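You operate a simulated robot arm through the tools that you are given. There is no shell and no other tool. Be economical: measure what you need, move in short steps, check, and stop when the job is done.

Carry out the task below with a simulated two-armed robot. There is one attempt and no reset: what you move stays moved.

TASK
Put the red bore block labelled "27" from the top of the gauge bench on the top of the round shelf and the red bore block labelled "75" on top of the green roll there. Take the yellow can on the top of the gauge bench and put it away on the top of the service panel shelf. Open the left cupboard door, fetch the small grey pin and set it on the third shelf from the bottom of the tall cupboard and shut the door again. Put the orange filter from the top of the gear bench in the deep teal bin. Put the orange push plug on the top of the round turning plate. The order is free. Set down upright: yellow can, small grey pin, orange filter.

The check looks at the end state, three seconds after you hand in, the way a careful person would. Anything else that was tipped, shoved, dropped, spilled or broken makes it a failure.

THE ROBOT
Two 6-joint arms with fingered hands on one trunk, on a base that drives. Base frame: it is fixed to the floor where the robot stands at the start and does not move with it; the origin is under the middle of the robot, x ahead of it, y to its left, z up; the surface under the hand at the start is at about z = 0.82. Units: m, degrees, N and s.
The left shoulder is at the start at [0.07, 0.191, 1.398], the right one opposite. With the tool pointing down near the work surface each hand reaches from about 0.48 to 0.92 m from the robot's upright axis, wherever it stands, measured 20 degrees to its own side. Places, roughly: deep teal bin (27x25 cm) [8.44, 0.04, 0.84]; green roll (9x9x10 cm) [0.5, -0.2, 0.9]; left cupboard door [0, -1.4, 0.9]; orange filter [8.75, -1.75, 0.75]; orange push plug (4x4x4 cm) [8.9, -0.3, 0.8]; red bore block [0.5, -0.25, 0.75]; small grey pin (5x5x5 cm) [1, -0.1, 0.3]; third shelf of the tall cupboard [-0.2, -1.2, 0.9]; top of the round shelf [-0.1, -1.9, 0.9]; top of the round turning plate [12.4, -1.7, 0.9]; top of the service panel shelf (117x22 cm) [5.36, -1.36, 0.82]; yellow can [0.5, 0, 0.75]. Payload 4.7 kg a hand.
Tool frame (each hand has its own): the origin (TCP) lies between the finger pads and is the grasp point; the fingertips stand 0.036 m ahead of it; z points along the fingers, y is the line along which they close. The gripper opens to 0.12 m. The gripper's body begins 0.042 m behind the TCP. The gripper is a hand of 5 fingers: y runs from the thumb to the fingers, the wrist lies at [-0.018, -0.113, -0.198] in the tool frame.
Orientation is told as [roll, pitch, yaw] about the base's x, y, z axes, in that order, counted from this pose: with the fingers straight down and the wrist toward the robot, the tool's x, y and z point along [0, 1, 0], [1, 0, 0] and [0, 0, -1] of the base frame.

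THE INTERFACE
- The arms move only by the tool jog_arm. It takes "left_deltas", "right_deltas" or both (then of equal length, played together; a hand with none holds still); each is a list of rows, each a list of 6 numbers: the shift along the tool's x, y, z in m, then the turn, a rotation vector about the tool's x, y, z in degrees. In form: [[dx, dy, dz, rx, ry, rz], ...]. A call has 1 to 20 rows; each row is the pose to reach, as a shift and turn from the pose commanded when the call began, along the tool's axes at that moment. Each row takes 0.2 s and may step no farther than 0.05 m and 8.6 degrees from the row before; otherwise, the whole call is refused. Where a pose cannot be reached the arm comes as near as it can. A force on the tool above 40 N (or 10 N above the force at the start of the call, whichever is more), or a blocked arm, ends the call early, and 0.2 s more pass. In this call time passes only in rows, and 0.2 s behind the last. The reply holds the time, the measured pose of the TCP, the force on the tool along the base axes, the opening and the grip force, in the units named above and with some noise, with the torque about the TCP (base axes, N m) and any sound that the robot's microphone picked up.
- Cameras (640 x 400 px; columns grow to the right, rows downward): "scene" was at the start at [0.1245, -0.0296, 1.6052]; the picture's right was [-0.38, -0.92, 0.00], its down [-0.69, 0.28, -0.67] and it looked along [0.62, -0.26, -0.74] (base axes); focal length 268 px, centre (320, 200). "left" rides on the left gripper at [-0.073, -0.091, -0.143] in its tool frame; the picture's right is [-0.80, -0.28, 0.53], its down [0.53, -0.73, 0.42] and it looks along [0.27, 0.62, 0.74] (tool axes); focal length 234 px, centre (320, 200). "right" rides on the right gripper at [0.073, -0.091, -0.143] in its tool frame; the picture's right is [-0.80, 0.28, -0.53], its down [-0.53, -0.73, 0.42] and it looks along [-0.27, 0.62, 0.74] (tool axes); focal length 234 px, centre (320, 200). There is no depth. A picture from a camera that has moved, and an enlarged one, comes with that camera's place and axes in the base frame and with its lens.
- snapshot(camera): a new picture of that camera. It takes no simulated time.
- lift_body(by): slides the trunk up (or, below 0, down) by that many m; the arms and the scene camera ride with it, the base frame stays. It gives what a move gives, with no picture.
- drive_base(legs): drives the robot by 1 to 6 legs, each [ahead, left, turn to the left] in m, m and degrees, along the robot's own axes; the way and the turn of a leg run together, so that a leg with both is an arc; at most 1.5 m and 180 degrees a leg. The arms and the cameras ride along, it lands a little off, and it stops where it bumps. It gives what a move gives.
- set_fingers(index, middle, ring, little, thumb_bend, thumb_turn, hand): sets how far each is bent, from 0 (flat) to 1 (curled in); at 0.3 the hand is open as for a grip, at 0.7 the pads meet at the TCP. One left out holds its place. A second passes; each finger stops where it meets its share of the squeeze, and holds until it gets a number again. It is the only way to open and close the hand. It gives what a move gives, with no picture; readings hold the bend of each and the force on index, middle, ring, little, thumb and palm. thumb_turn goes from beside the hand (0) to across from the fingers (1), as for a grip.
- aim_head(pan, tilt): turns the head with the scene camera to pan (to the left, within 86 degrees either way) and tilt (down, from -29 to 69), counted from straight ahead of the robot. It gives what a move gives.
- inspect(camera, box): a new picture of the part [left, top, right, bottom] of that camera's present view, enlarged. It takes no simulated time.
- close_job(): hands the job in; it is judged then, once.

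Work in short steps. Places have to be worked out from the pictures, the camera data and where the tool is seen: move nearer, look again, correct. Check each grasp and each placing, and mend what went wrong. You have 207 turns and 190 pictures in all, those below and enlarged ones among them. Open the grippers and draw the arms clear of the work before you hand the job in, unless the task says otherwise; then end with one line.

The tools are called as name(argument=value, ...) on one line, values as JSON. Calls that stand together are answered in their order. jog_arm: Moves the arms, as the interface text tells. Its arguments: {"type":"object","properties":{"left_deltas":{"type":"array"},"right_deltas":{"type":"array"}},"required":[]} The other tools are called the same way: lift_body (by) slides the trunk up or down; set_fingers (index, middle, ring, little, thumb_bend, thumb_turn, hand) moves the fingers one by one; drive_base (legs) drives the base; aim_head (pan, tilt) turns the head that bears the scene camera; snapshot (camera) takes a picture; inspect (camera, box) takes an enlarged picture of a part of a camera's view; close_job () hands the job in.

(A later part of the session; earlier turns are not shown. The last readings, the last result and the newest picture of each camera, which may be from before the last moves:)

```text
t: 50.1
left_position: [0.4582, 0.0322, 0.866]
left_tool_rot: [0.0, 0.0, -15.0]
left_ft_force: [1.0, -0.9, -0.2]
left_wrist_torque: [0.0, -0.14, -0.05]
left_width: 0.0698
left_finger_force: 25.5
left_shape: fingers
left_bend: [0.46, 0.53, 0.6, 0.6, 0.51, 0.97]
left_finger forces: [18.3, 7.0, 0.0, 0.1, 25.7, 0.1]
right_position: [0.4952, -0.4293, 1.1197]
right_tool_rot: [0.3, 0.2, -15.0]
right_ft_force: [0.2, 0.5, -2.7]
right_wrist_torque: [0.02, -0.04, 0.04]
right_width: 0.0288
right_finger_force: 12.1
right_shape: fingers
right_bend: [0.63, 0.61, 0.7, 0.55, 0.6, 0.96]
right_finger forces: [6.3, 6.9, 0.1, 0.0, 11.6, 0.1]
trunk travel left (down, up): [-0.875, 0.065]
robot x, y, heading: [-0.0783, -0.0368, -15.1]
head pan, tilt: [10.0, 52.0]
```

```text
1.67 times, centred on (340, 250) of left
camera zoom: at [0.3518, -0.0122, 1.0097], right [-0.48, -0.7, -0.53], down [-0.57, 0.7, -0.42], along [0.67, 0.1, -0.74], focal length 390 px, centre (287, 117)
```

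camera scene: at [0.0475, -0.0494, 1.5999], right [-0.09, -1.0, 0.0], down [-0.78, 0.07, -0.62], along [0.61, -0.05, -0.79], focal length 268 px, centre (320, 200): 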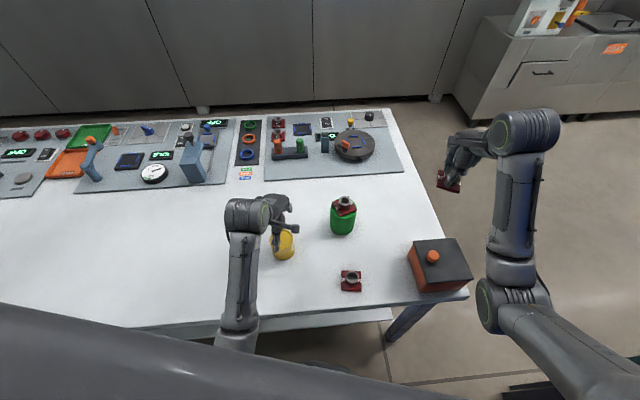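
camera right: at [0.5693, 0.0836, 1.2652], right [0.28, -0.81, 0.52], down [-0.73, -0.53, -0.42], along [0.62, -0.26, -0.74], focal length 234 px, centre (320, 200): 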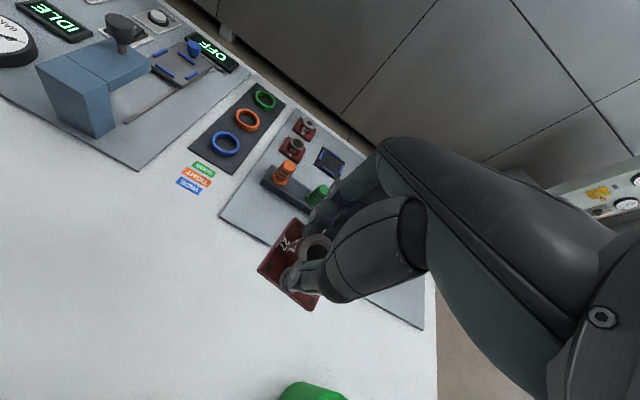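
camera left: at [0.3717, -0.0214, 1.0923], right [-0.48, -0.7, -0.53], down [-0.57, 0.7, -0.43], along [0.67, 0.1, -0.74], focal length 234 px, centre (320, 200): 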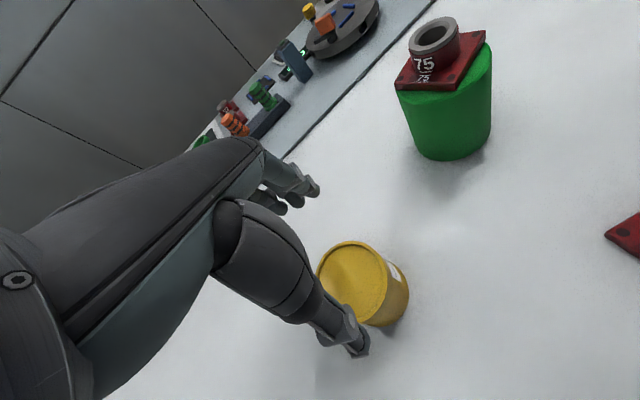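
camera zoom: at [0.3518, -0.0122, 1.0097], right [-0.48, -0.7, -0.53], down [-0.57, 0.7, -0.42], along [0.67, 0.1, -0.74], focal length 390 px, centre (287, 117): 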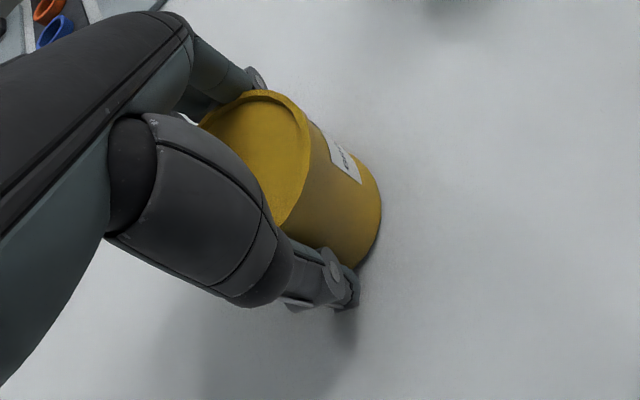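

Gripped (25 N). I lift the can and check it hangs upright.

jog_arm(left_deltas=[[0, 0, -0.03, 0, 0, 0], [0, 0, -0.06, 0, 0, 0], [0, 0, -0.1, 0, 0, 0]])

snapshot(camera="left")

inspect(camera="scene", box=[220, 180, 320, 280])

```text
t: 50.9
left_position: [0.4599, 0.034, 0.9645]
left_tool_rot: [0.1, 0.0, -15.0]
left_ft_force: [0.6, -0.9, -2.7]
left_wrist_torque: [0.02, -0.04, 0.01]
left_width: 0.07
left_finger_force: 24.1
left_shape: fingers
left_bend: [0.47, 0.54, 0.6, 0.6, 0.51, 0.97]
left_finger forces: [16.9, 6.6, 0.0, 0.0, 25.1, 0.0]
right_position: [0.4953, -0.4309, 1.1199]
right_tool_rot: [0.3, 0.1, -15.1]
right_ft_force: [-0.2, -0.3, -3.3]
right_wrist_torque: [0.0, -0.01, -0.02]
right_width: 0.0286
right_finger_force: 12.4
right_shape: fingers
right_bend: [0.63, 0.61, 0.7, 0.55, 0.6, 0.96]
right_finger forces: [6.2, 6.8, 0.0, 0.0, 11.6, 0.0]
trunk travel left (down, up): [-0.875, 0.065]
robot x, y, heading: [-0.0747, -0.0341, -15.0]
head pan, tilt: [10.0, 52.0]
```

```text
135 pictures are left
camera left: at [0.3528, -0.0123, 1.1093], right [-0.48, -0.7, -0.53], down [-0.57, 0.7, -0.42], along [0.67, 0.1, -0.74], focal length 234 px, centre (320, 200)
```

left: 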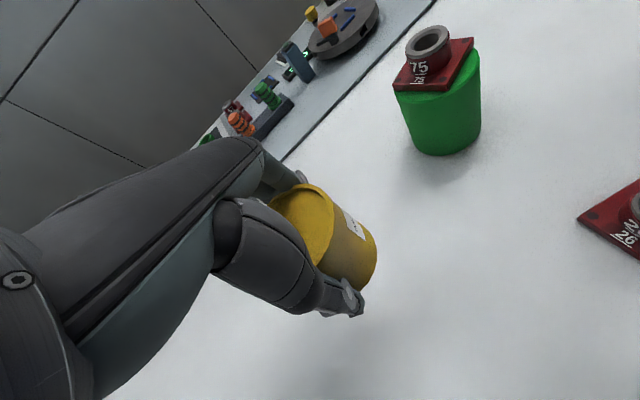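

```text
4.00 times, centred on (270, 230) of scene
camera zoom: at [0.05, -0.0495, 1.5996], right [-0.09, -1.0, 0.0], down [-0.79, 0.07, -0.61], along [0.61, -0.05, -0.79], focal length 1073 px, centre (520, 80)
```

zoom: 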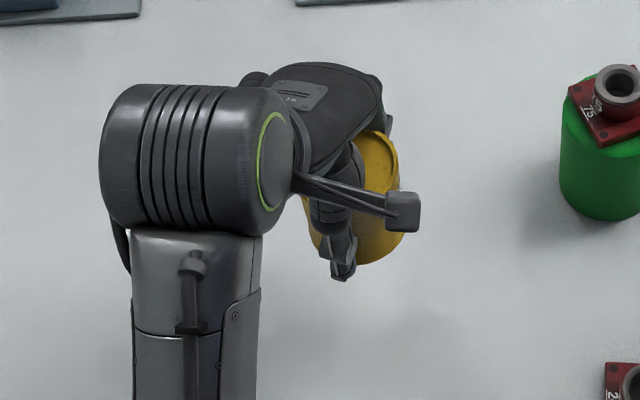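

The can is held upright. I raise the left hand forward-up, then look to the right to plan the way out.

jog_arm(left_deltas=[[0, 0.02, -0.04, 0, 0, 0], [0, 0.045, -0.08, 0, 0, 0], [0, 0.07, -0.12, 0, 0, 0], [0, 0.09, -0.16, 0, 0, 0], [0, 0.11, -0.2, 0, 0, 0]])

aim_head(pan=-70, tilt=40)

snapshot(camera="scene")

aim_head(pan=-45, tilt=10)

snapshot(camera="scene")

```text
t: 52.1
left_position: [0.591, 0.0015, 1.1342]
left_tool_rot: [0.0, 0.0, -15.1]
left_ft_force: [-0.6, 0.8, -4.5]
left_wrist_torque: [0.01, 0.02, -0.01]
left_width: 0.07
left_finger_force: 23.3
left_shape: fingers
left_bend: [0.47, 0.54, 0.6, 0.6, 0.51, 0.97]
left_finger forces: [16.6, 6.6, 0.0, 0.0, 24.3, 0.1]
left hand out of reach, approached as far as the arm can: row 4, 5
right_position: [0.4983, -0.4308, 1.119]
right_tool_rot: [0.3, 0.1, -14.9]
right_ft_force: [0.1, -0.2, -3.8]
right_wrist_torque: [0.03, -0.02, 0.01]
right_width: 0.0288
right_finger_force: 12.6
right_shape: fingers
right_bend: [0.63, 0.61, 0.7, 0.55, 0.6, 0.96]
right_finger forces: [6.4, 7.0, 0.0, 0.0, 11.7, 0.0]
trunk travel left (down, up): [-0.875, 0.065]
robot x, y, heading: [-0.0776, -0.0306, -15.3]
head pan, tilt: [10.0, 52.0]
```

```text
t: 53.7
left_position: [0.5892, 0.002, 1.1358]
left_tool_rot: [0.0, -0.2, -15.1]
left_ft_force: [-0.4, -0.7, -2.6]
left_wrist_torque: [0.01, -0.04, 0.01]
left_width: 0.0697
left_finger_force: 23.9
left_shape: fingers
left_bend: [0.47, 0.54, 0.6, 0.6, 0.51, 0.97]
left_finger forces: [16.6, 6.5, 0.0, 0.0, 24.5, 0.1]
right_position: [0.4976, -0.4295, 1.1199]
right_tool_rot: [0.3, 0.0, -15.0]
right_ft_force: [-0.9, -0.4, -3.0]
right_wrist_torque: [0.0, -0.03, 0.01]
right_width: 0.0287
right_finger_force: 11.9
right_shape: fingers
right_bend: [0.63, 0.61, 0.7, 0.55, 0.6, 0.96]
right_finger forces: [6.3, 6.9, 0.1, 0.0, 11.6, 0.0]
trunk travel left (down, up): [-0.875, 0.065]
robot x, y, heading: [-0.0769, -0.0303, -15.3]
head pan, tilt: [-70.0, 40.0]
```

```text
133 pictures are left
camera scene: at [-0.0178, -0.1272, 1.6166], right [-1.0, -0.09, 0.0], down [-0.06, 0.64, -0.77], along [0.07, -0.76, -0.64], focal length 268 px, centre (320, 200)
```

scene: 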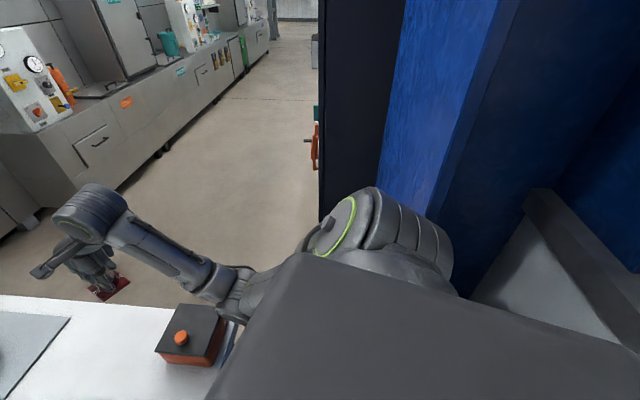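

```text
t: 54.6
left_position: [0.5894, 0.0015, 1.1354]
left_tool_rot: [0.0, -0.2, -15.1]
left_ft_force: [0.0, 1.1, -3.1]
left_wrist_torque: [0.02, -0.02, -0.01]
left_width: 0.07
left_finger_force: 23.9
left_shape: fingers
left_bend: [0.47, 0.54, 0.6, 0.6, 0.51, 0.97]
left_finger forces: [16.7, 6.5, 0.0, 0.0, 24.5, 0.1]
right_position: [0.4964, -0.4303, 1.12]
right_tool_rot: [0.3, 0.0, -15.0]
right_ft_force: [0.3, -0.2, -4.1]
right_wrist_torque: [0.01, -0.03, -0.02]
right_width: 0.0287
right_finger_force: 12.5
right_shape: fingers
right_bend: [0.63, 0.61, 0.7, 0.55, 0.6, 0.96]
right_finger forces: [6.3, 6.9, 0.0, 0.0, 11.5, 0.1]
trunk travel left (down, up): [-0.875, 0.065]
robot x, y, heading: [-0.0789, -0.03, -15.0]
head pan, tilt: [-45.0, 10.0]
```

```text
132 pictures are left
camera scene: at [0.0212, -0.1231, 1.6641], right [-0.87, -0.5, 0.0], down [-0.09, 0.15, -0.98], along [0.49, -0.85, -0.18], focal length 268 px, centre (320, 200)
```

scene: 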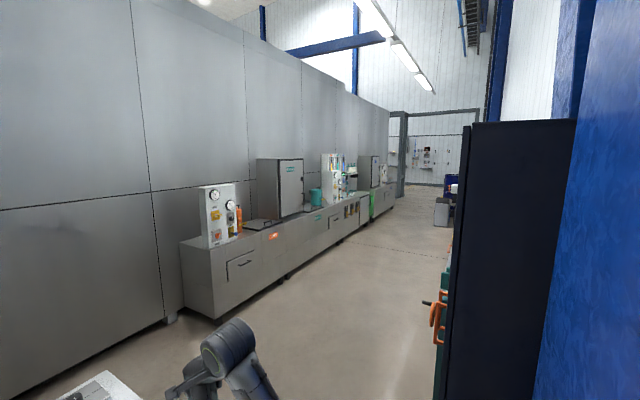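

A blue column, the cupboard and the bench corner make this exit narrow. I look steeply down at the bench corner to measure the gap.

aim_head(pan=-35, tilt=69)

snapshot(camera="scene")

aim_head(pan=-75, tilt=69)

snapshot(camera="scene")

```text
t: 55.9
left_position: [0.5895, 0.0002, 1.136]
left_tool_rot: [0.0, -0.2, -15.1]
left_ft_force: [0.3, -0.5, -4.1]
left_wrist_torque: [0.01, 0.03, -0.01]
left_width: 0.07
left_finger_force: 24.1
left_shape: fingers
left_bend: [0.47, 0.54, 0.6, 0.6, 0.51, 0.97]
left_finger forces: [16.6, 6.5, 0.1, 0.1, 24.5, 0.0]
right_position: [0.4967, -0.4303, 1.1206]
right_tool_rot: [0.3, 0.1, -15.0]
right_ft_force: [-0.4, 0.5, -2.5]
right_wrist_torque: [-0.04, -0.02, -0.04]
right_width: 0.029
right_finger_force: 12.4
right_shape: fingers
right_bend: [0.63, 0.61, 0.7, 0.55, 0.6, 0.96]
right_finger forces: [6.3, 6.9, 0.0, 0.1, 11.6, 0.1]
trunk travel left (down, up): [-0.875, 0.065]
robot x, y, heading: [-0.0773, -0.0311, -15.1]
head pan, tilt: [-35.0, 68.8]
```

```text
131 pictures are left
camera scene: at [0.0108, -0.0854, 1.5805], right [-0.77, -0.64, 0.0], down [-0.6, 0.71, -0.36], along [0.23, -0.28, -0.93], focal length 268 px, centre (320, 200)
```

scene: 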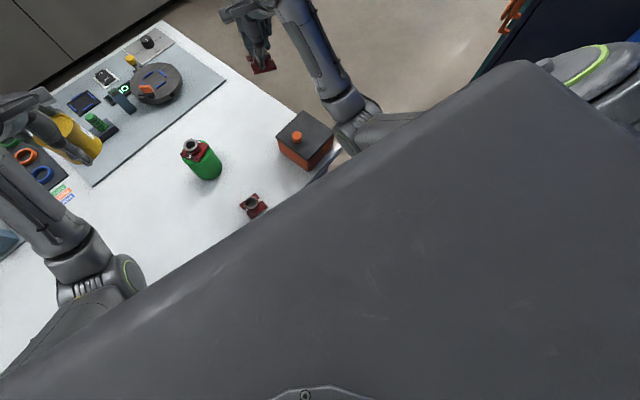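

```text
t: 57.0
left_position: [0.5887, 0.0023, 1.1357]
left_tool_rot: [0.1, -0.2, -15.2]
left_ft_force: [0.4, -0.1, -3.7]
left_wrist_torque: [-0.04, 0.0, 0.01]
left_width: 0.0697
left_finger_force: 23.0
left_shape: fingers
left_bend: [0.47, 0.54, 0.6, 0.6, 0.51, 0.97]
left_finger forces: [16.7, 6.5, 0.1, 0.0, 24.4, 0.0]
right_position: [0.4967, -0.43, 1.1194]
right_tool_rot: [0.2, 0.1, -14.9]
right_ft_force: [0.1, 0.0, -2.9]
right_wrist_torque: [-0.02, -0.03, 0.0]
right_width: 0.0288
right_finger_force: 12.1
right_shape: fingers
right_bend: [0.63, 0.61, 0.7, 0.55, 0.6, 0.96]
right_finger forces: [6.3, 6.8, 0.0, 0.0, 11.6, 0.0]
trunk travel left (down, up): [-0.875, 0.065]
robot x, y, heading: [-0.0735, -0.0301, -15.0]
head pan, tilt: [-75.0, 68.8]
```

```text
130 pictures are left
camera scene: at [-0.0251, -0.0984, 1.5804], right [-1.0, 0.0, 0.0], down [0.0, 0.93, -0.36], along [0.0, -0.36, -0.93], focal length 268 px, centre (320, 200)
```

scene: 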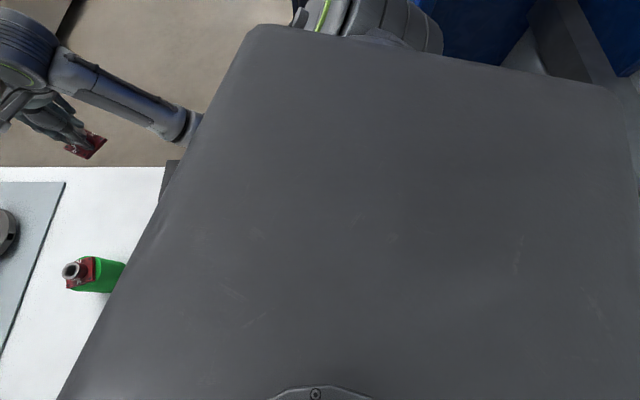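

That view is blocked by the torso. I probe carefully: a small move ahead, then diagonally to the right.

drive_base(legs=[[0.08, 0, 0], [0.03, -0.15, 0]])

```text
t: 58.9
left_position: [0.6719, -0.1487, 1.1369]
left_tool_rot: [0.1, -0.2, -18.3]
left_ft_force: [-0.5, -0.9, -3.2]
left_wrist_torque: [0.07, -0.01, 0.01]
left_width: 0.0697
left_finger_force: 24.0
left_shape: fingers
left_bend: [0.47, 0.54, 0.6, 0.6, 0.51, 0.96]
left_finger forces: [16.5, 6.4, 0.1, 0.1, 24.3, 0.0]
right_position: [0.5547, -0.5757, 1.117]
right_tool_rot: [0.5, 0.2, -18.3]
right_ft_force: [0.1, -0.8, -3.6]
right_wrist_torque: [0.09, -0.05, -0.01]
right_width: 0.0286
right_finger_force: 12.4
right_shape: fingers
right_bend: [0.63, 0.61, 0.7, 0.55, 0.6, 0.96]
right_finger forces: [6.3, 7.1, 0.0, 0.0, 11.5, 0.0]
trunk travel left (down, up): [-0.875, 0.065]
robot x, y, heading: [0.0109, -0.1386, -18.2]
head pan, tilt: [-75.0, 68.8]
stopped in leg 2: the robot was blocked; the commanded pose is now the measured one
```

The right shoulder touches the column, I think. I step forward over the bench side (the torso is above it) before going right.

drive_base(legs=[[0.03, 0.03, 0], [0.15, 0, 0]])

```text
t: 60.2
left_position: [0.7218, -0.1272, 1.1363]
left_tool_rot: [0.0, -0.1, -17.6]
left_ft_force: [-0.1, -0.4, -3.3]
left_wrist_torque: [0.01, -0.04, 0.02]
left_width: 0.07
left_finger_force: 24.1
left_shape: fingers
left_bend: [0.47, 0.54, 0.6, 0.6, 0.51, 0.96]
left_finger forces: [16.6, 6.5, 0.1, 0.0, 24.3, 0.0]
right_position: [0.6079, -0.5529, 1.1194]
right_tool_rot: [0.2, 0.2, -17.8]
right_ft_force: [-0.2, 0.2, -2.9]
right_wrist_torque: [0.02, -0.03, -0.03]
right_width: 0.0285
right_finger_force: 12.4
right_shape: fingers
right_bend: [0.63, 0.61, 0.7, 0.55, 0.6, 0.96]
right_finger forces: [6.3, 6.9, 0.0, 0.1, 11.5, 0.1]
trunk travel left (down, up): [-0.875, 0.065]
robot x, y, heading: [0.0529, -0.1242, -17.5]
head pan, tilt: [-75.0, 68.8]
stopped in leg 2: the robot was blocked; the commanded pose is now the measured one
```

Blocked by the bench side at x≈0.05. I take another look right for parallax on the column and cupboard corners.

aim_head(pan=-70, tilt=40)

snapshot(camera="scene")

```text
t: 61.2
left_position: [0.7236, -0.1256, 1.1367]
left_tool_rot: [-0.2, -0.2, -17.7]
left_ft_force: [-0.4, -0.6, -3.9]
left_wrist_torque: [0.01, -0.01, -0.02]
left_width: 0.0699
left_finger_force: 23.9
left_shape: fingers
left_bend: [0.47, 0.54, 0.6, 0.6, 0.51, 0.96]
left_finger forces: [16.6, 6.5, 0.1, 0.0, 24.3, 0.0]
right_position: [0.6108, -0.5521, 1.1183]
right_tool_rot: [0.2, 0.3, -17.6]
right_ft_force: [-0.7, 0.3, -3.1]
right_wrist_torque: [-0.06, -0.01, 0.01]
right_width: 0.0287
right_finger_force: 11.5
right_shape: fingers
right_bend: [0.63, 0.61, 0.7, 0.55, 0.6, 0.96]
right_finger forces: [6.3, 7.0, 0.1, 0.0, 11.5, 0.0]
trunk travel left (down, up): [-0.875, 0.065]
robot x, y, heading: [0.0565, -0.1257, -17.7]
head pan, tilt: [-70.0, 40.0]
```

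```text
129 pictures are left
camera scene: at [0.1116, -0.2257, 1.6165], right [-1.0, -0.04, 0.0], down [-0.03, 0.64, -0.77], along [0.03, -0.76, -0.64], focal length 268 px, centre (320, 200)
```

scene: 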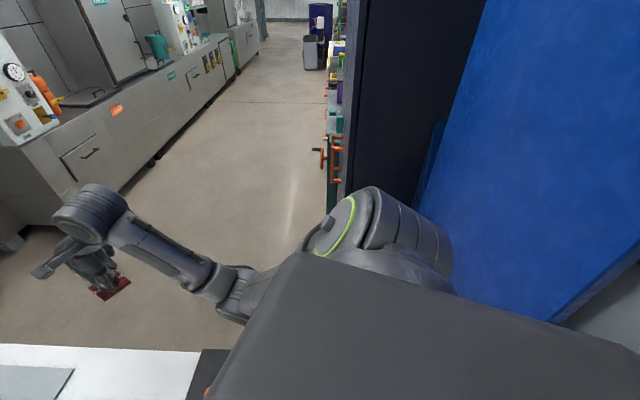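

Cupboard's near corner is about (0.05, −0.91), the column face x≈−0.127. I square up to heading 0, press forward to find the bench limit, then try strafing right.

drive_base(legs=[[-0.03, 0.02, 0], [0, 0, 17.5], [0.15, 0, 0]])

```text
t: 63.5
left_position: [0.693, 0.1033, 1.1342]
left_tool_rot: [0.0, -0.2, -0.2]
left_ft_force: [0.0, -0.9, -4.0]
left_wrist_torque: [0.0, 0.02, -0.02]
left_width: 0.0697
left_finger_force: 23.0
left_shape: fingers
left_bend: [0.47, 0.54, 0.6, 0.6, 0.51, 0.96]
left_finger forces: [16.3, 6.5, 0.0, 0.0, 23.8, 0.1]
right_position: [0.7147, -0.3384, 1.1178]
right_tool_rot: [0.2, 0.4, -0.1]
right_ft_force: [1.0, -1.4, -3.2]
right_wrist_torque: [0.01, 0.04, -0.01]
right_width: 0.0284
right_finger_force: 12.7
right_shape: fingers
right_bend: [0.71, 0.61, 0.7, 0.55, 0.6, 0.96]
right_finger forces: [6.2, 6.9, 0.0, 0.0, 11.3, 0.1]
trunk travel left (down, up): [-0.875, 0.065]
robot x, y, heading: [0.0594, -0.0977, -0.2]
head pan, tilt: [-70.0, 40.0]
stopped in leg 3: the robot was blocked; the commanded pose is now the measured one
```

The front limit is the same at both headings, so the base is roundish (~0.27 m) and this gap is likely too narrow. The corridor to the left leads around the bench; I look that way and check the grip of block 27.

drive_base(legs=[[-0.06, 0, 0]])

aim_head(pan=80, tilt=15)

snapshot(camera="scene")

snapshot(camera="right")

```text
t: 64.5
left_position: [0.6387, 0.1045, 1.1356]
left_tool_rot: [-0.1, -0.1, -0.2]
left_ft_force: [0.4, 1.6, -3.5]
left_wrist_torque: [0.01, 0.06, -0.01]
left_width: 0.0697
left_finger_force: 23.7
left_shape: fingers
left_bend: [0.47, 0.54, 0.6, 0.6, 0.51, 0.96]
left_finger forces: [16.4, 6.5, 0.1, 0.0, 24.0, 0.0]
right_position: [0.6582, -0.3378, 1.1166]
right_tool_rot: [0.3, 0.4, 0.0]
right_ft_force: [-0.3, -0.1, -3.6]
right_wrist_torque: [0.01, 0.0, 0.0]
right_width: 0.0285
right_finger_force: 12.2
right_shape: fingers
right_bend: [0.71, 0.61, 0.7, 0.55, 0.6, 0.96]
right_finger forces: [6.3, 7.0, 0.0, 0.0, 11.4, 0.1]
trunk travel left (down, up): [-0.875, 0.065]
robot x, y, heading: [-0.0018, -0.1003, -0.2]
head pan, tilt: [-70.0, 40.0]
```

```text
t: 66.9
left_position: [0.6345, 0.1033, 1.1359]
left_tool_rot: [-0.1, -0.3, -0.2]
left_ft_force: [-0.5, -0.2, -4.0]
left_wrist_torque: [0.01, 0.02, 0.02]
left_width: 0.0697
left_finger_force: 23.5
left_shape: fingers
left_bend: [0.47, 0.54, 0.6, 0.6, 0.51, 0.96]
left_finger forces: [16.4, 6.5, 0.1, 0.1, 24.0, 0.0]
right_position: [0.6548, -0.3381, 1.1199]
right_tool_rot: [0.2, 0.2, 0.0]
right_ft_force: [0.4, -0.1, -2.6]
right_wrist_torque: [0.01, -0.01, -0.01]
right_width: 0.0284
right_finger_force: 12.2
right_shape: fingers
right_bend: [0.71, 0.61, 0.7, 0.55, 0.6, 0.96]
right_finger forces: [6.2, 6.9, 0.1, 0.0, 11.5, 0.0]
trunk travel left (down, up): [-0.875, 0.065]
robot x, y, heading: [-0.0012, -0.1004, -0.0]
head pan, tilt: [80.0, 15.0]
```

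```text
128 pictures are left
camera scene: at [0.0678, -0.0054, 1.6561], right [0.98, -0.17, 0.0], down [-0.05, -0.25, -0.97], along [0.17, 0.95, -0.26], focal length 268 px, centre (320, 200)
```

scene: 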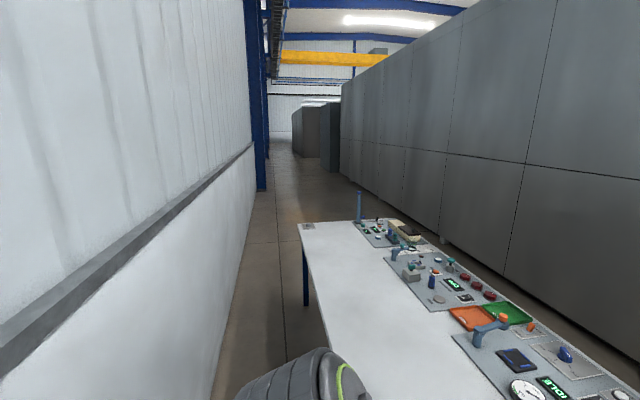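

```text
127 pictures are left
camera right: at [0.5641, -0.2653, 1.2648], right [0.28, -0.81, 0.52], down [-0.73, -0.53, -0.42], along [0.62, -0.26, -0.74], focal length 234 px, centre (320, 200)
```

right: 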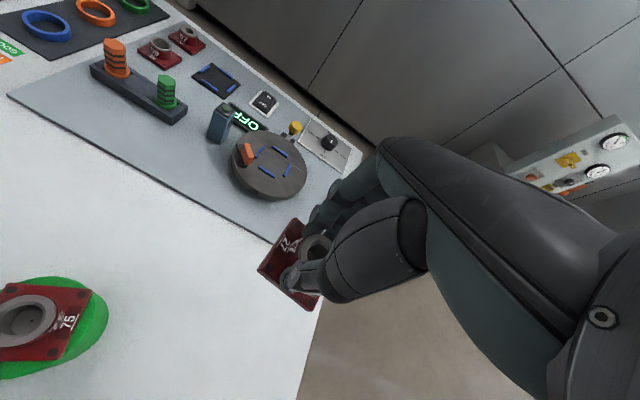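

Block 27 is still held; the left corridor is open and leads around the bench end. I raise the trunk and strafe left at heading 0, first part.

lift_body(by=0.064)

drive_base(legs=[[-0.005, 0.8, 0], [0, 0.8, 0]])

aim_head(pan=60, tilt=35)

snapshot(camera="scene")

```text
t: 67.9
left_position: [0.6347, 0.1034, 1.2017]
left_tool_rot: [-0.1, -0.3, -0.2]
left_ft_force: [-0.5, 0.0, -4.0]
left_wrist_torque: [0.01, 0.02, 0.0]
left_width: 0.0697
left_finger_force: 23.3
left_shape: fingers
left_bend: [0.47, 0.54, 0.6, 0.6, 0.51, 0.96]
left_finger forces: [16.4, 6.4, 0.0, 0.0, 24.1, 0.0]
right_position: [0.6559, -0.3373, 1.1836]
right_tool_rot: [0.2, 0.2, -0.1]
right_ft_force: [-0.1, -0.1, -3.5]
right_wrist_torque: [-0.04, -0.05, 0.05]
right_width: 0.0283
right_finger_force: 12.3
right_shape: fingers
right_bend: [0.71, 0.61, 0.7, 0.55, 0.6, 0.96]
right_finger forces: [6.1, 7.0, 0.1, 0.0, 11.4, 0.1]
trunk travel left (down, up): [-0.939, 0.001]
robot x, y, heading: [-0.0006, -0.0988, -0.1]
head pan, tilt: [80.0, 15.0]
```

```text
t: 76.1
left_position: [0.6399, 1.7056, 1.2012]
left_tool_rot: [-0.2, -0.3, -0.8]
left_ft_force: [0.1, 0.1, -3.8]
left_wrist_torque: [0.03, 0.0, -0.02]
left_width: 0.0699
left_finger_force: 23.4
left_shape: fingers
left_bend: [0.47, 0.54, 0.6, 0.6, 0.51, 0.96]
left_finger forces: [16.4, 6.4, 0.1, 0.0, 24.0, 0.0]
right_position: [0.6568, 1.2637, 1.1836]
right_tool_rot: [0.2, 0.1, -0.6]
right_ft_force: [0.1, -0.7, -1.9]
right_wrist_torque: [0.03, -0.01, -0.02]
right_width: 0.0285
right_finger_force: 12.1
right_shape: fingers
right_bend: [0.71, 0.61, 0.7, 0.55, 0.6, 0.96]
right_finger forces: [6.2, 7.0, 0.0, 0.0, 11.3, 0.0]
trunk travel left (down, up): [-0.939, 0.001]
robot x, y, heading: [0.0068, 1.5093, -0.8]
head pan, tilt: [80.0, 15.0]
```

```text
t: 76.9
left_position: [0.6395, 1.7058, 1.2018]
left_tool_rot: [-0.2, -0.4, -0.7]
left_ft_force: [0.1, -0.2, -2.9]
left_wrist_torque: [-0.01, -0.03, 0.02]
left_width: 0.0697
left_finger_force: 23.7
left_shape: fingers
left_bend: [0.47, 0.54, 0.6, 0.6, 0.51, 0.96]
left_finger forces: [16.4, 6.5, 0.0, 0.0, 24.0, 0.1]
right_position: [0.6573, 1.2644, 1.1846]
right_tool_rot: [0.2, 0.2, -0.6]
right_ft_force: [-0.9, -1.2, -2.8]
right_wrist_torque: [0.03, -0.02, -0.01]
right_width: 0.0285
right_finger_force: 12.6
right_shape: fingers
right_bend: [0.71, 0.61, 0.7, 0.55, 0.6, 0.96]
right_finger forces: [6.2, 6.9, 0.0, 0.0, 11.4, 0.0]
trunk travel left (down, up): [-0.939, 0.001]
robot x, y, heading: [0.002, 1.5091, -0.8]
head pan, tilt: [60.0, 35.0]
```

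```text
126 pictures are left
camera scene: at [0.1001, 1.5865, 1.6882], right [0.86, -0.51, 0.0], down [-0.29, -0.49, -0.82], along [0.42, 0.71, -0.57], focal length 268 px, centre (320, 200)
```

scene: 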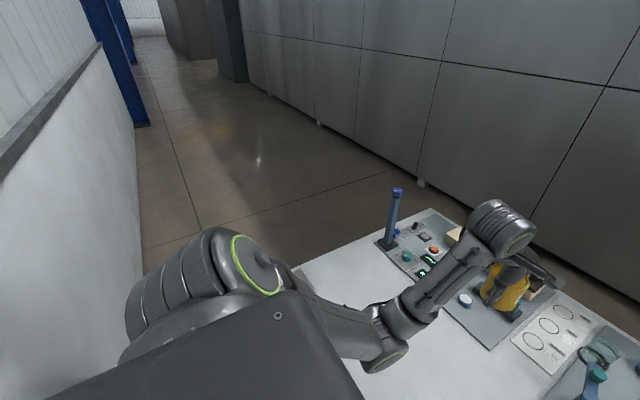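

Clear: the post on the bench end (top z≈1.12) stays beside and below the hand. I continue around the bench end and turn to face −y.

drive_base(legs=[[0, 0.8, 0.8], [0, 0.8, 0], [1.3, 0, 0], [0, 0, -90], [0, 0.6, 0]])

aim_head(pan=0, tilt=30)

snapshot(camera="scene")

```text
t: 98.3
left_position: [2.116, 2.4741, 1.2009]
left_tool_rot: [-0.1, -0.3, -89.9]
left_ft_force: [0.5, 0.0, -3.6]
left_wrist_torque: [0.0, -0.05, 0.03]
left_width: 0.069
left_finger_force: 21.5
left_shape: fingers
left_bend: [0.47, 0.54, 0.6, 0.6, 0.52, 0.96]
left_finger forces: [14.7, 6.2, 0.0, 0.1, 21.8, 0.0]
right_position: [1.6759, 2.4512, 1.1836]
right_tool_rot: [0.1, 0.2, -89.8]
right_ft_force: [-0.1, 0.2, -2.1]
right_wrist_torque: [0.02, 0.03, 0.02]
right_width: 0.027
right_finger_force: 9.7
right_shape: fingers
right_bend: [0.63, 0.64, 0.7, 0.55, 0.62, 0.96]
right_finger forces: [6.8, 4.1, 0.0, 0.1, 9.0, 0.1]
trunk travel left (down, up): [-0.939, 0.001]
robot x, y, heading: [1.9145, 3.1072, -89.6]
head pan, tilt: [60.0, 35.0]
```

```text
t: 99.6
left_position: [2.1177, 2.4731, 1.2004]
left_tool_rot: [0.0, -0.4, -90.0]
left_ft_force: [0.4, -0.6, -3.7]
left_wrist_torque: [-0.02, -0.03, -0.02]
left_width: 0.0692
left_finger_force: 21.5
left_shape: fingers
left_bend: [0.47, 0.54, 0.6, 0.6, 0.52, 0.96]
left_finger forces: [14.8, 6.3, 0.1, 0.0, 21.8, 0.0]
right_position: [1.6765, 2.4516, 1.1831]
right_tool_rot: [0.3, 0.2, -89.9]
right_ft_force: [-0.9, 0.2, -2.9]
right_wrist_torque: [-0.01, 0.02, -0.01]
right_width: 0.0273
right_finger_force: 10.4
right_shape: fingers
right_bend: [0.63, 0.64, 0.7, 0.55, 0.62, 0.96]
right_finger forces: [6.9, 4.2, 0.1, 0.1, 9.1, 0.0]
trunk travel left (down, up): [-0.939, 0.001]
robot x, y, heading: [1.9091, 3.1085, -89.4]
head pan, tilt: [0.0, 30.0]
```

```text
125 pictures are left
camera scene: at [1.915, 2.9666, 1.6958], right [-1.0, -0.01, 0.0], down [0.0, 0.5, -0.87], along [0.0, -0.87, -0.5], focal length 268 px, centre (320, 200)
```

scene: 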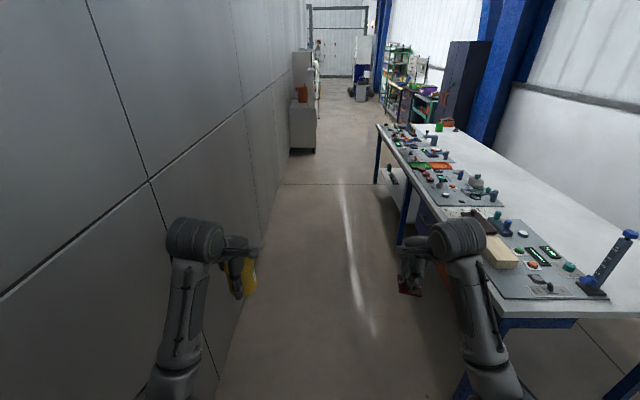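

Good overview. I squeeze block 27 slightly firmer, then drive along the aisle and look under the bench's far end for the pin.

set_fingers(hand="right", index=0.78, middle=0.78, thumb_bend=0.78)

drive_base(legs=[[1.2, 0, 0], [1.2, 0, 0]])

aim_head(pan=-45, tilt=40)

snapshot(camera="scene")

aim_head(pan=-10, tilt=20)

snapshot(camera="scene")

```text
t: 100.6
left_position: [2.1194, 2.4732, 1.2015]
left_tool_rot: [-0.1, -0.3, -89.9]
left_ft_force: [-0.6, 0.2, -3.3]
left_wrist_torque: [0.0, -0.01, 0.01]
left_width: 0.0689
left_finger_force: 21.2
left_shape: fingers
left_bend: [0.47, 0.54, 0.6, 0.6, 0.52, 0.96]
left_finger forces: [14.9, 6.3, 0.0, 0.0, 21.9, 0.0]
right_position: [1.6772, 2.4516, 1.1826]
right_tool_rot: [0.2, 0.2, -89.8]
right_ft_force: [0.5, 0.5, -3.4]
right_wrist_torque: [-0.05, -0.01, 0.03]
right_width: 0.0264
right_finger_force: 20.2
right_shape: fingers
right_bend: [0.62, 0.66, 0.7, 0.55, 0.64, 0.94]
right_finger forces: [10.7, 11.4, 0.0, 0.0, 18.2, 0.0]
trunk travel left (down, up): [-0.939, 0.001]
robot x, y, heading: [1.9136, 3.1083, -89.5]
head pan, tilt: [0.0, 30.0]
```

```text
t: 112.3
left_position: [2.1445, 0.0913, 1.2019]
left_tool_rot: [-0.1, -0.5, -89.2]
left_ft_force: [-0.2, 0.8, -3.3]
left_wrist_torque: [0.0, -0.03, 0.02]
left_width: 0.069
left_finger_force: 21.4
left_shape: fingers
left_bend: [0.47, 0.54, 0.6, 0.6, 0.52, 0.96]
left_finger forces: [14.9, 6.3, 0.1, 0.1, 21.8, 0.1]
right_position: [1.7049, 0.0614, 1.183]
right_tool_rot: [0.2, 0.2, -89.1]
right_ft_force: [0.6, 0.1, -2.9]
right_wrist_torque: [0.0, -0.01, 0.01]
right_width: 0.0262
right_finger_force: 20.2
right_shape: fingers
right_bend: [0.62, 0.66, 0.7, 0.55, 0.64, 0.94]
right_finger forces: [10.8, 11.6, 0.0, 0.1, 18.3, 0.0]
trunk travel left (down, up): [-0.939, 0.001]
robot x, y, heading: [1.9315, 0.7207, -89.1]
head pan, tilt: [0.0, 30.0]
```

```text
t: 113.4
left_position: [2.1443, 0.0898, 1.2011]
left_tool_rot: [-0.1, -0.3, -89.2]
left_ft_force: [0.6, -0.3, -2.8]
left_wrist_torque: [-0.01, -0.01, -0.02]
left_width: 0.0688
left_finger_force: 21.4
left_shape: fingers
left_bend: [0.47, 0.54, 0.6, 0.6, 0.52, 0.96]
left_finger forces: [14.9, 6.3, 0.0, 0.0, 21.9, 0.0]
right_position: [1.704, 0.0618, 1.1835]
right_tool_rot: [0.3, 0.2, -89.0]
right_ft_force: [0.3, 0.0, -3.1]
right_wrist_torque: [0.05, 0.0, 0.02]
right_width: 0.0262
right_finger_force: 20.4
right_shape: fingers
right_bend: [0.62, 0.65, 0.7, 0.55, 0.64, 0.94]
right_finger forces: [10.7, 11.5, 0.0, 0.0, 18.2, 0.0]
trunk travel left (down, up): [-0.939, 0.001]
robot x, y, heading: [1.9309, 0.7214, -88.9]
head pan, tilt: [-45.0, 40.0]
```

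```text
124 pictures are left
camera scene: at [1.8747, 0.6101, 1.6806], right [-0.72, 0.69, 0.0], down [0.45, 0.46, -0.77], along [-0.53, -0.55, -0.64], focal length 268 px, centre (320, 200)
```

scene: 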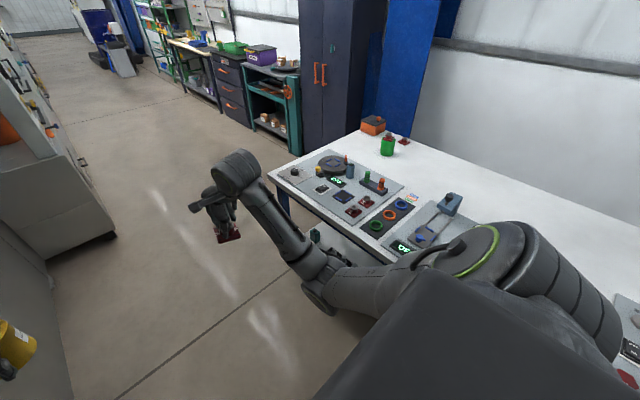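

```text
t: 114.4
left_position: [2.144, 0.0908, 1.2012]
left_tool_rot: [-0.1, -0.3, -89.2]
left_ft_force: [-0.3, -0.1, -3.3]
left_wrist_torque: [0.0, 0.0, 0.01]
left_width: 0.069
left_finger_force: 21.9
left_shape: fingers
left_bend: [0.47, 0.54, 0.6, 0.6, 0.52, 0.96]
left_finger forces: [14.9, 6.3, 0.0, 0.0, 22.0, 0.0]
right_position: [1.7025, 0.0622, 1.183]
right_tool_rot: [0.1, 0.2, -89.0]
right_ft_force: [0.4, -1.4, -2.0]
right_wrist_torque: [-0.02, 0.01, -0.03]
right_width: 0.026
right_finger_force: 20.0
right_shape: fingers
right_bend: [0.62, 0.65, 0.7, 0.55, 0.64, 0.94]
right_finger forces: [10.7, 11.5, 0.0, 0.0, 18.2, 0.0]
trunk travel left (down, up): [-0.939, 0.001]
robot x, y, heading: [1.9323, 0.7231, -89.1]
head pan, tilt: [-10.0, 20.0]
```

```text
123 pictures are left
camera scene: at [1.919, 0.5791, 1.7119], right [-0.99, 0.16, 0.0], down [0.05, 0.34, -0.94], along [-0.15, -0.93, -0.34], focal length 268 px, centre (320, 200)
```

scene: 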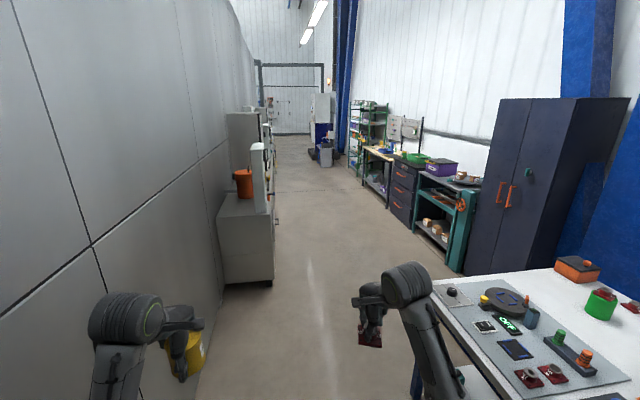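

The cupboard has two doors with orange handles; beyond it is a teal bench with round items. I zoom in.

inspect(camera="scene", box=[340, 80, 640, 290])

inspect(camera="scene", box=[410, 150, 510, 270])

```text
1.90 times, centred on (490, 185) of scene
camera zoom: at [1.919, 0.5791, 1.7119], right [-0.99, 0.16, 0.0], down [0.05, 0.34, -0.94], along [-0.15, -0.93, -0.34], focal length 511 px, centre (-4, 229)
```

zoom: 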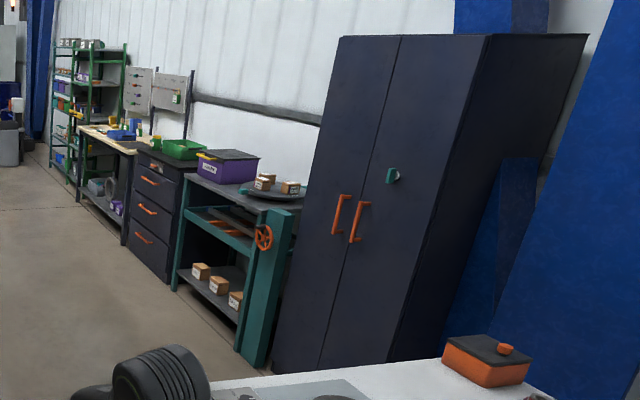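

```text
3.33 times, centred on (460, 210) of scene
camera zoom: at [1.919, 0.5791, 1.7119], right [-0.99, 0.16, 0.0], down [0.05, 0.34, -0.94], along [-0.15, -0.93, -0.34], focal length 894 px, centre (-147, 167)
```

zoom: 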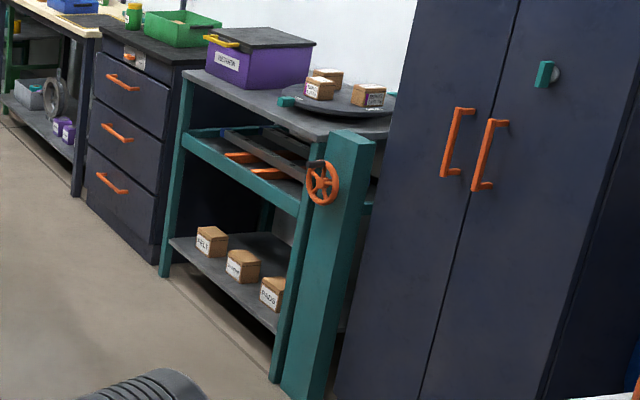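

The round shelf is the dark disc with small boxes on the teal bench. Now I look for the pin under the near end of the bench.

drive_base(legs=[[0.6, 0, -1]])

aim_head(pan=-80, tilt=50)

snapshot(camera="scene")

```text
t: 117.8
left_position: [2.1361, -0.5074, 1.2025]
left_tool_rot: [-0.1, -0.4, -90.3]
left_ft_force: [0.2, 0.8, -3.5]
left_wrist_torque: [-0.01, -0.03, 0.0]
left_width: 0.069
left_finger_force: 21.2
left_shape: fingers
left_bend: [0.47, 0.54, 0.6, 0.6, 0.52, 0.96]
left_finger forces: [14.9, 6.3, 0.0, 0.0, 21.9, 0.1]
right_position: [1.6963, -0.5281, 1.1837]
right_tool_rot: [0.2, 0.1, -90.1]
right_ft_force: [-0.5, -0.6, -3.5]
right_wrist_torque: [-0.04, -0.01, 0.02]
right_width: 0.0261
right_finger_force: 20.5
right_shape: fingers
right_bend: [0.62, 0.65, 0.7, 0.55, 0.64, 0.94]
right_finger forces: [10.7, 11.5, 0.1, 0.0, 18.3, 0.0]
trunk travel left (down, up): [-0.939, 0.001]
robot x, y, heading: [1.9367, 0.1277, -90.1]
head pan, tilt: [-10.0, 20.0]
```

```text
t: 119.2
left_position: [2.1384, -0.5103, 1.2007]
left_tool_rot: [0.0, -0.3, -90.3]
left_ft_force: [-0.3, 0.0, -4.5]
left_wrist_torque: [-0.02, -0.03, 0.04]
left_width: 0.0691
left_finger_force: 22.0
left_shape: fingers
left_bend: [0.47, 0.54, 0.6, 0.6, 0.52, 0.96]
left_finger forces: [14.9, 6.3, 0.0, 0.0, 21.9, 0.0]
right_position: [1.6957, -0.5297, 1.1826]
right_tool_rot: [0.2, 0.2, -90.0]
right_ft_force: [-0.2, 0.9, -3.5]
right_wrist_torque: [-0.03, 0.01, 0.01]
right_width: 0.0262
right_finger_force: 20.2
right_shape: fingers
right_bend: [0.62, 0.65, 0.7, 0.55, 0.64, 0.94]
right_finger forces: [10.7, 11.5, 0.0, 0.0, 18.2, 0.0]
trunk travel left (down, up): [-0.939, 0.001]
robot x, y, heading: [1.935, 0.126, -90.2]
head pan, tilt: [-80.0, 50.0]
```

```text
120 pictures are left
camera scene: at [1.8613, 0.0626, 1.6664], right [-0.17, 0.98, 0.0], down [0.75, 0.13, -0.64], along [-0.63, -0.11, -0.77], focal length 268 px, centre (320, 200)
```

scene: 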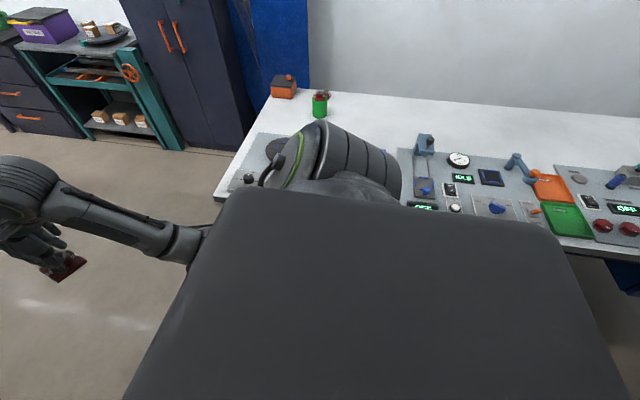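

My own torso hides it. I turn to face the bench to see beneath its edge.

drive_base(legs=[[0, 0.1, -90]])

aim_head(pan=5, tilt=50)

snapshot(camera="scene")

```text
t: 123.6
left_position: [1.3646, -0.1379, 1.2001]
left_tool_rot: [-0.1, -0.3, 179.9]
left_ft_force: [-0.3, 0.1, -3.3]
left_wrist_torque: [0.0, 0.01, -0.03]
left_width: 0.0685
left_finger_force: 20.1
left_shape: fingers
left_bend: [0.48, 0.55, 0.6, 0.6, 0.52, 0.96]
left_finger forces: [13.5, 6.0, 0.0, 0.0, 20.2, 0.0]
right_position: [1.3442, 0.3029, 1.1832]
right_tool_rot: [0.3, 0.1, 179.9]
right_ft_force: [0.7, 0.6, -2.8]
right_wrist_torque: [0.0, 0.01, 0.0]
right_width: 0.0257
right_finger_force: 19.2
right_shape: fingers
right_bend: [0.62, 0.66, 0.7, 0.55, 0.64, 0.94]
right_finger forces: [10.7, 11.2, 0.1, 0.0, 17.5, 0.0]
trunk travel left (down, up): [-0.939, 0.001]
robot x, y, heading: [1.9984, 0.0635, 179.7]
head pan, tilt: [-80.0, 50.0]
```

```text
t: 125.2
left_position: [1.364, -0.1376, 1.2004]
left_tool_rot: [-0.2, -0.3, 179.8]
left_ft_force: [-0.6, -1.0, -3.5]
left_wrist_torque: [-0.01, -0.03, 0.01]
left_width: 0.0685
left_finger_force: 19.8
left_shape: fingers
left_bend: [0.48, 0.55, 0.6, 0.6, 0.52, 0.96]
left_finger forces: [13.5, 6.1, 0.1, 0.0, 20.2, 0.1]
right_position: [1.3442, 0.3045, 1.1836]
right_tool_rot: [0.2, 0.3, 179.9]
right_ft_force: [0.4, 0.0, -3.5]
right_wrist_torque: [0.02, 0.0, -0.01]
right_width: 0.0256
right_finger_force: 19.8
right_shape: fingers
right_bend: [0.62, 0.66, 0.7, 0.55, 0.64, 0.94]
right_finger forces: [10.7, 11.2, 0.1, 0.1, 17.6, 0.0]
trunk travel left (down, up): [-0.939, 0.001]
robot x, y, heading: [1.9962, 0.0622, 179.7]
head pan, tilt: [5.0, 50.0]
```

```text
119 pictures are left
camera scene: at [1.8725, 0.0576, 1.6663], right [-0.09, 1.0, 0.0], down [0.76, 0.07, -0.64], along [-0.64, -0.05, -0.77], focal length 268 px, centre (320, 200)
```

scene: 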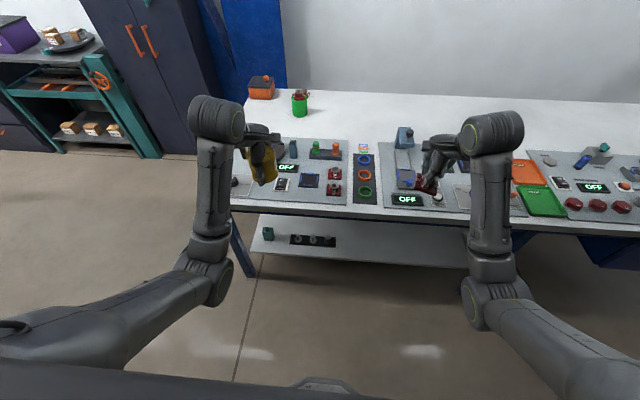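

The bench has a lower shelf with a dark holder and pieces on it. I zoom in.

inspect(camera="scene", box=[240, 210, 360, 270])

inspect(camera="scene", box=[0, 0, 160, 100])

```text
5.33 times, centred on (300, 240) of scene
camera zoom: at [1.8725, 0.0576, 1.6663], right [-0.09, 1.0, 0.0], down [0.76, 0.07, -0.64], along [-0.64, -0.05, -0.77], focal length 1430 px, centre (427, -13)
```

zoom: 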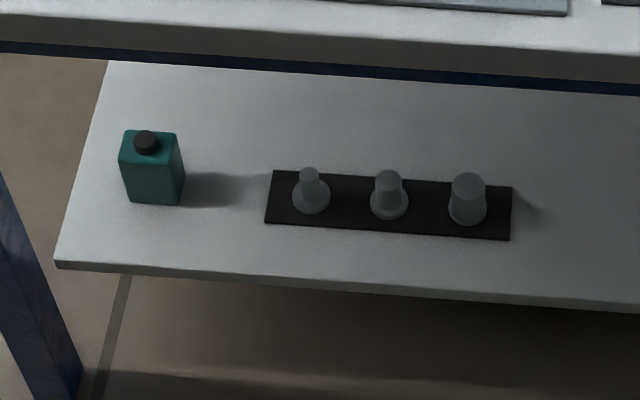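

```text
4.00 times, centred on (80, 50) of scene
camera zoom: at [1.8725, 0.0576, 1.6663], right [-0.09, 1.0, 0.0], down [0.76, 0.07, -0.64], along [-0.64, -0.05, -0.77], focal length 1073 px, centre (1280, 800)
```

zoom: 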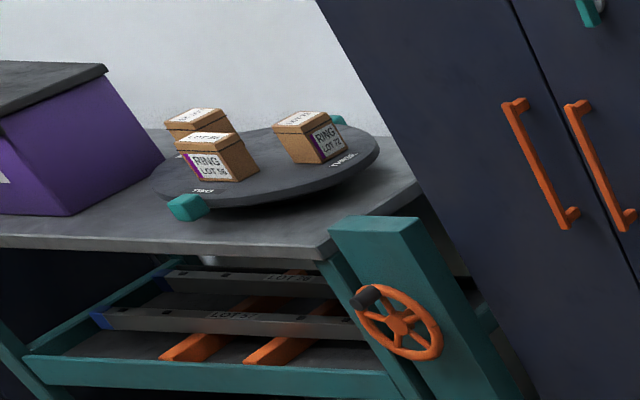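

The small grey pin is the leftmost on the dark board (~(1.06, −0.13, 0.3)). First I deliver block 27: drive out to the aisle in front of the round shelf.

drive_base(legs=[[0.05, 0.7, 0], [0.6, 0.75, 0], [0, 0.8, 0]])

aim_head(pan=-5, tilt=30)

snapshot(camera="scene")

```text
t: 137.6
left_position: [0.72, -2.3993, 1.2016]
left_tool_rot: [-0.1, -0.3, -180.0]
left_ft_force: [0.3, 1.0, -3.8]
left_wrist_torque: [-0.01, 0.04, -0.02]
left_width: 0.0688
left_finger_force: 19.7
left_shape: fingers
left_bend: [0.48, 0.55, 0.6, 0.6, 0.52, 0.96]
left_finger forces: [13.5, 6.1, 0.0, 0.0, 20.2, 0.1]
right_position: [0.698, -1.9591, 1.1844]
right_tool_rot: [0.1, 0.1, -180.0]
right_ft_force: [0.1, -0.1, -3.0]
right_wrist_torque: [-0.04, -0.01, 0.02]
right_width: 0.0258
right_finger_force: 19.9
right_shape: fingers
right_bend: [0.62, 0.66, 0.7, 0.55, 0.64, 0.94]
right_finger forces: [10.7, 11.3, 0.0, 0.0, 17.6, 0.0]
trunk travel left (down, up): [-0.939, 0.001]
robot x, y, heading: [1.3534, -2.1951, -180.0]
head pan, tilt: [5.0, 50.0]
```

```text
t: 138.4
left_position: [0.7194, -2.4001, 1.2011]
left_tool_rot: [-0.2, -0.3, -180.0]
left_ft_force: [0.4, 0.0, -3.6]
left_wrist_torque: [0.02, 0.02, -0.03]
left_width: 0.0688
left_finger_force: 20.3
left_shape: fingers
left_bend: [0.48, 0.55, 0.6, 0.6, 0.52, 0.96]
left_finger forces: [13.5, 6.0, 0.0, 0.1, 20.2, 0.0]
right_position: [0.6972, -1.958, 1.1835]
right_tool_rot: [0.2, 0.3, -179.9]
right_ft_force: [-1.0, 0.0, -3.1]
right_wrist_torque: [0.01, 0.01, 0.0]
right_width: 0.0256
right_finger_force: 20.1
right_shape: fingers
right_bend: [0.62, 0.66, 0.7, 0.55, 0.64, 0.94]
right_finger forces: [10.7, 11.4, 0.0, 0.0, 17.6, 0.1]
trunk travel left (down, up): [-0.939, 0.001]
robot x, y, heading: [1.3562, -2.1973, -179.7]
head pan, tilt: [-5.0, 30.0]
```

```text
116 pictures are left
camera scene: at [1.2138, -2.1889, 1.6958], right [0.08, 1.0, 0.0], down [0.5, -0.04, -0.87], along [-0.86, 0.07, -0.5], focal length 268 px, centre (320, 200)
```

scene: 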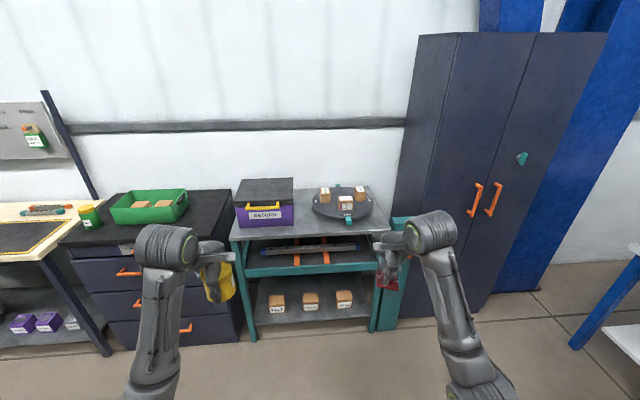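

inspect(camera="scene", box=[220, 160, 420, 285])

inspect(camera="scene", box=[290, 175, 390, 235])

```text
3.20 times, centred on (320, 222) of scene
camera zoom: at [1.2138, -2.1889, 1.6958], right [0.08, 1.0, 0.0], down [0.5, -0.04, -0.87], along [-0.86, 0.07, -0.5], focal length 858 px, centre (320, 128)
```

zoom: 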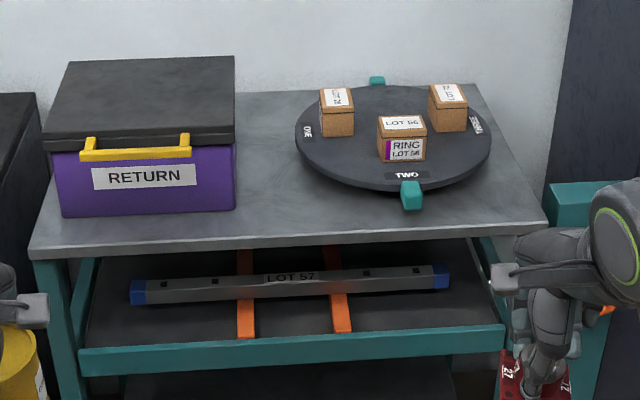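

```text
6.40 times, centred on (340, 205) of scene
camera zoom: at [1.2138, -2.1889, 1.6958], right [0.08, 1.0, 0.0], down [0.5, -0.04, -0.87], along [-0.86, 0.07, -0.5], focal length 1717 px, centre (192, 168)
```

zoom: 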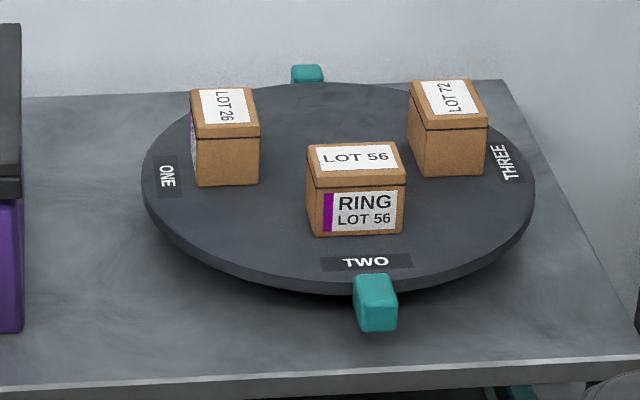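

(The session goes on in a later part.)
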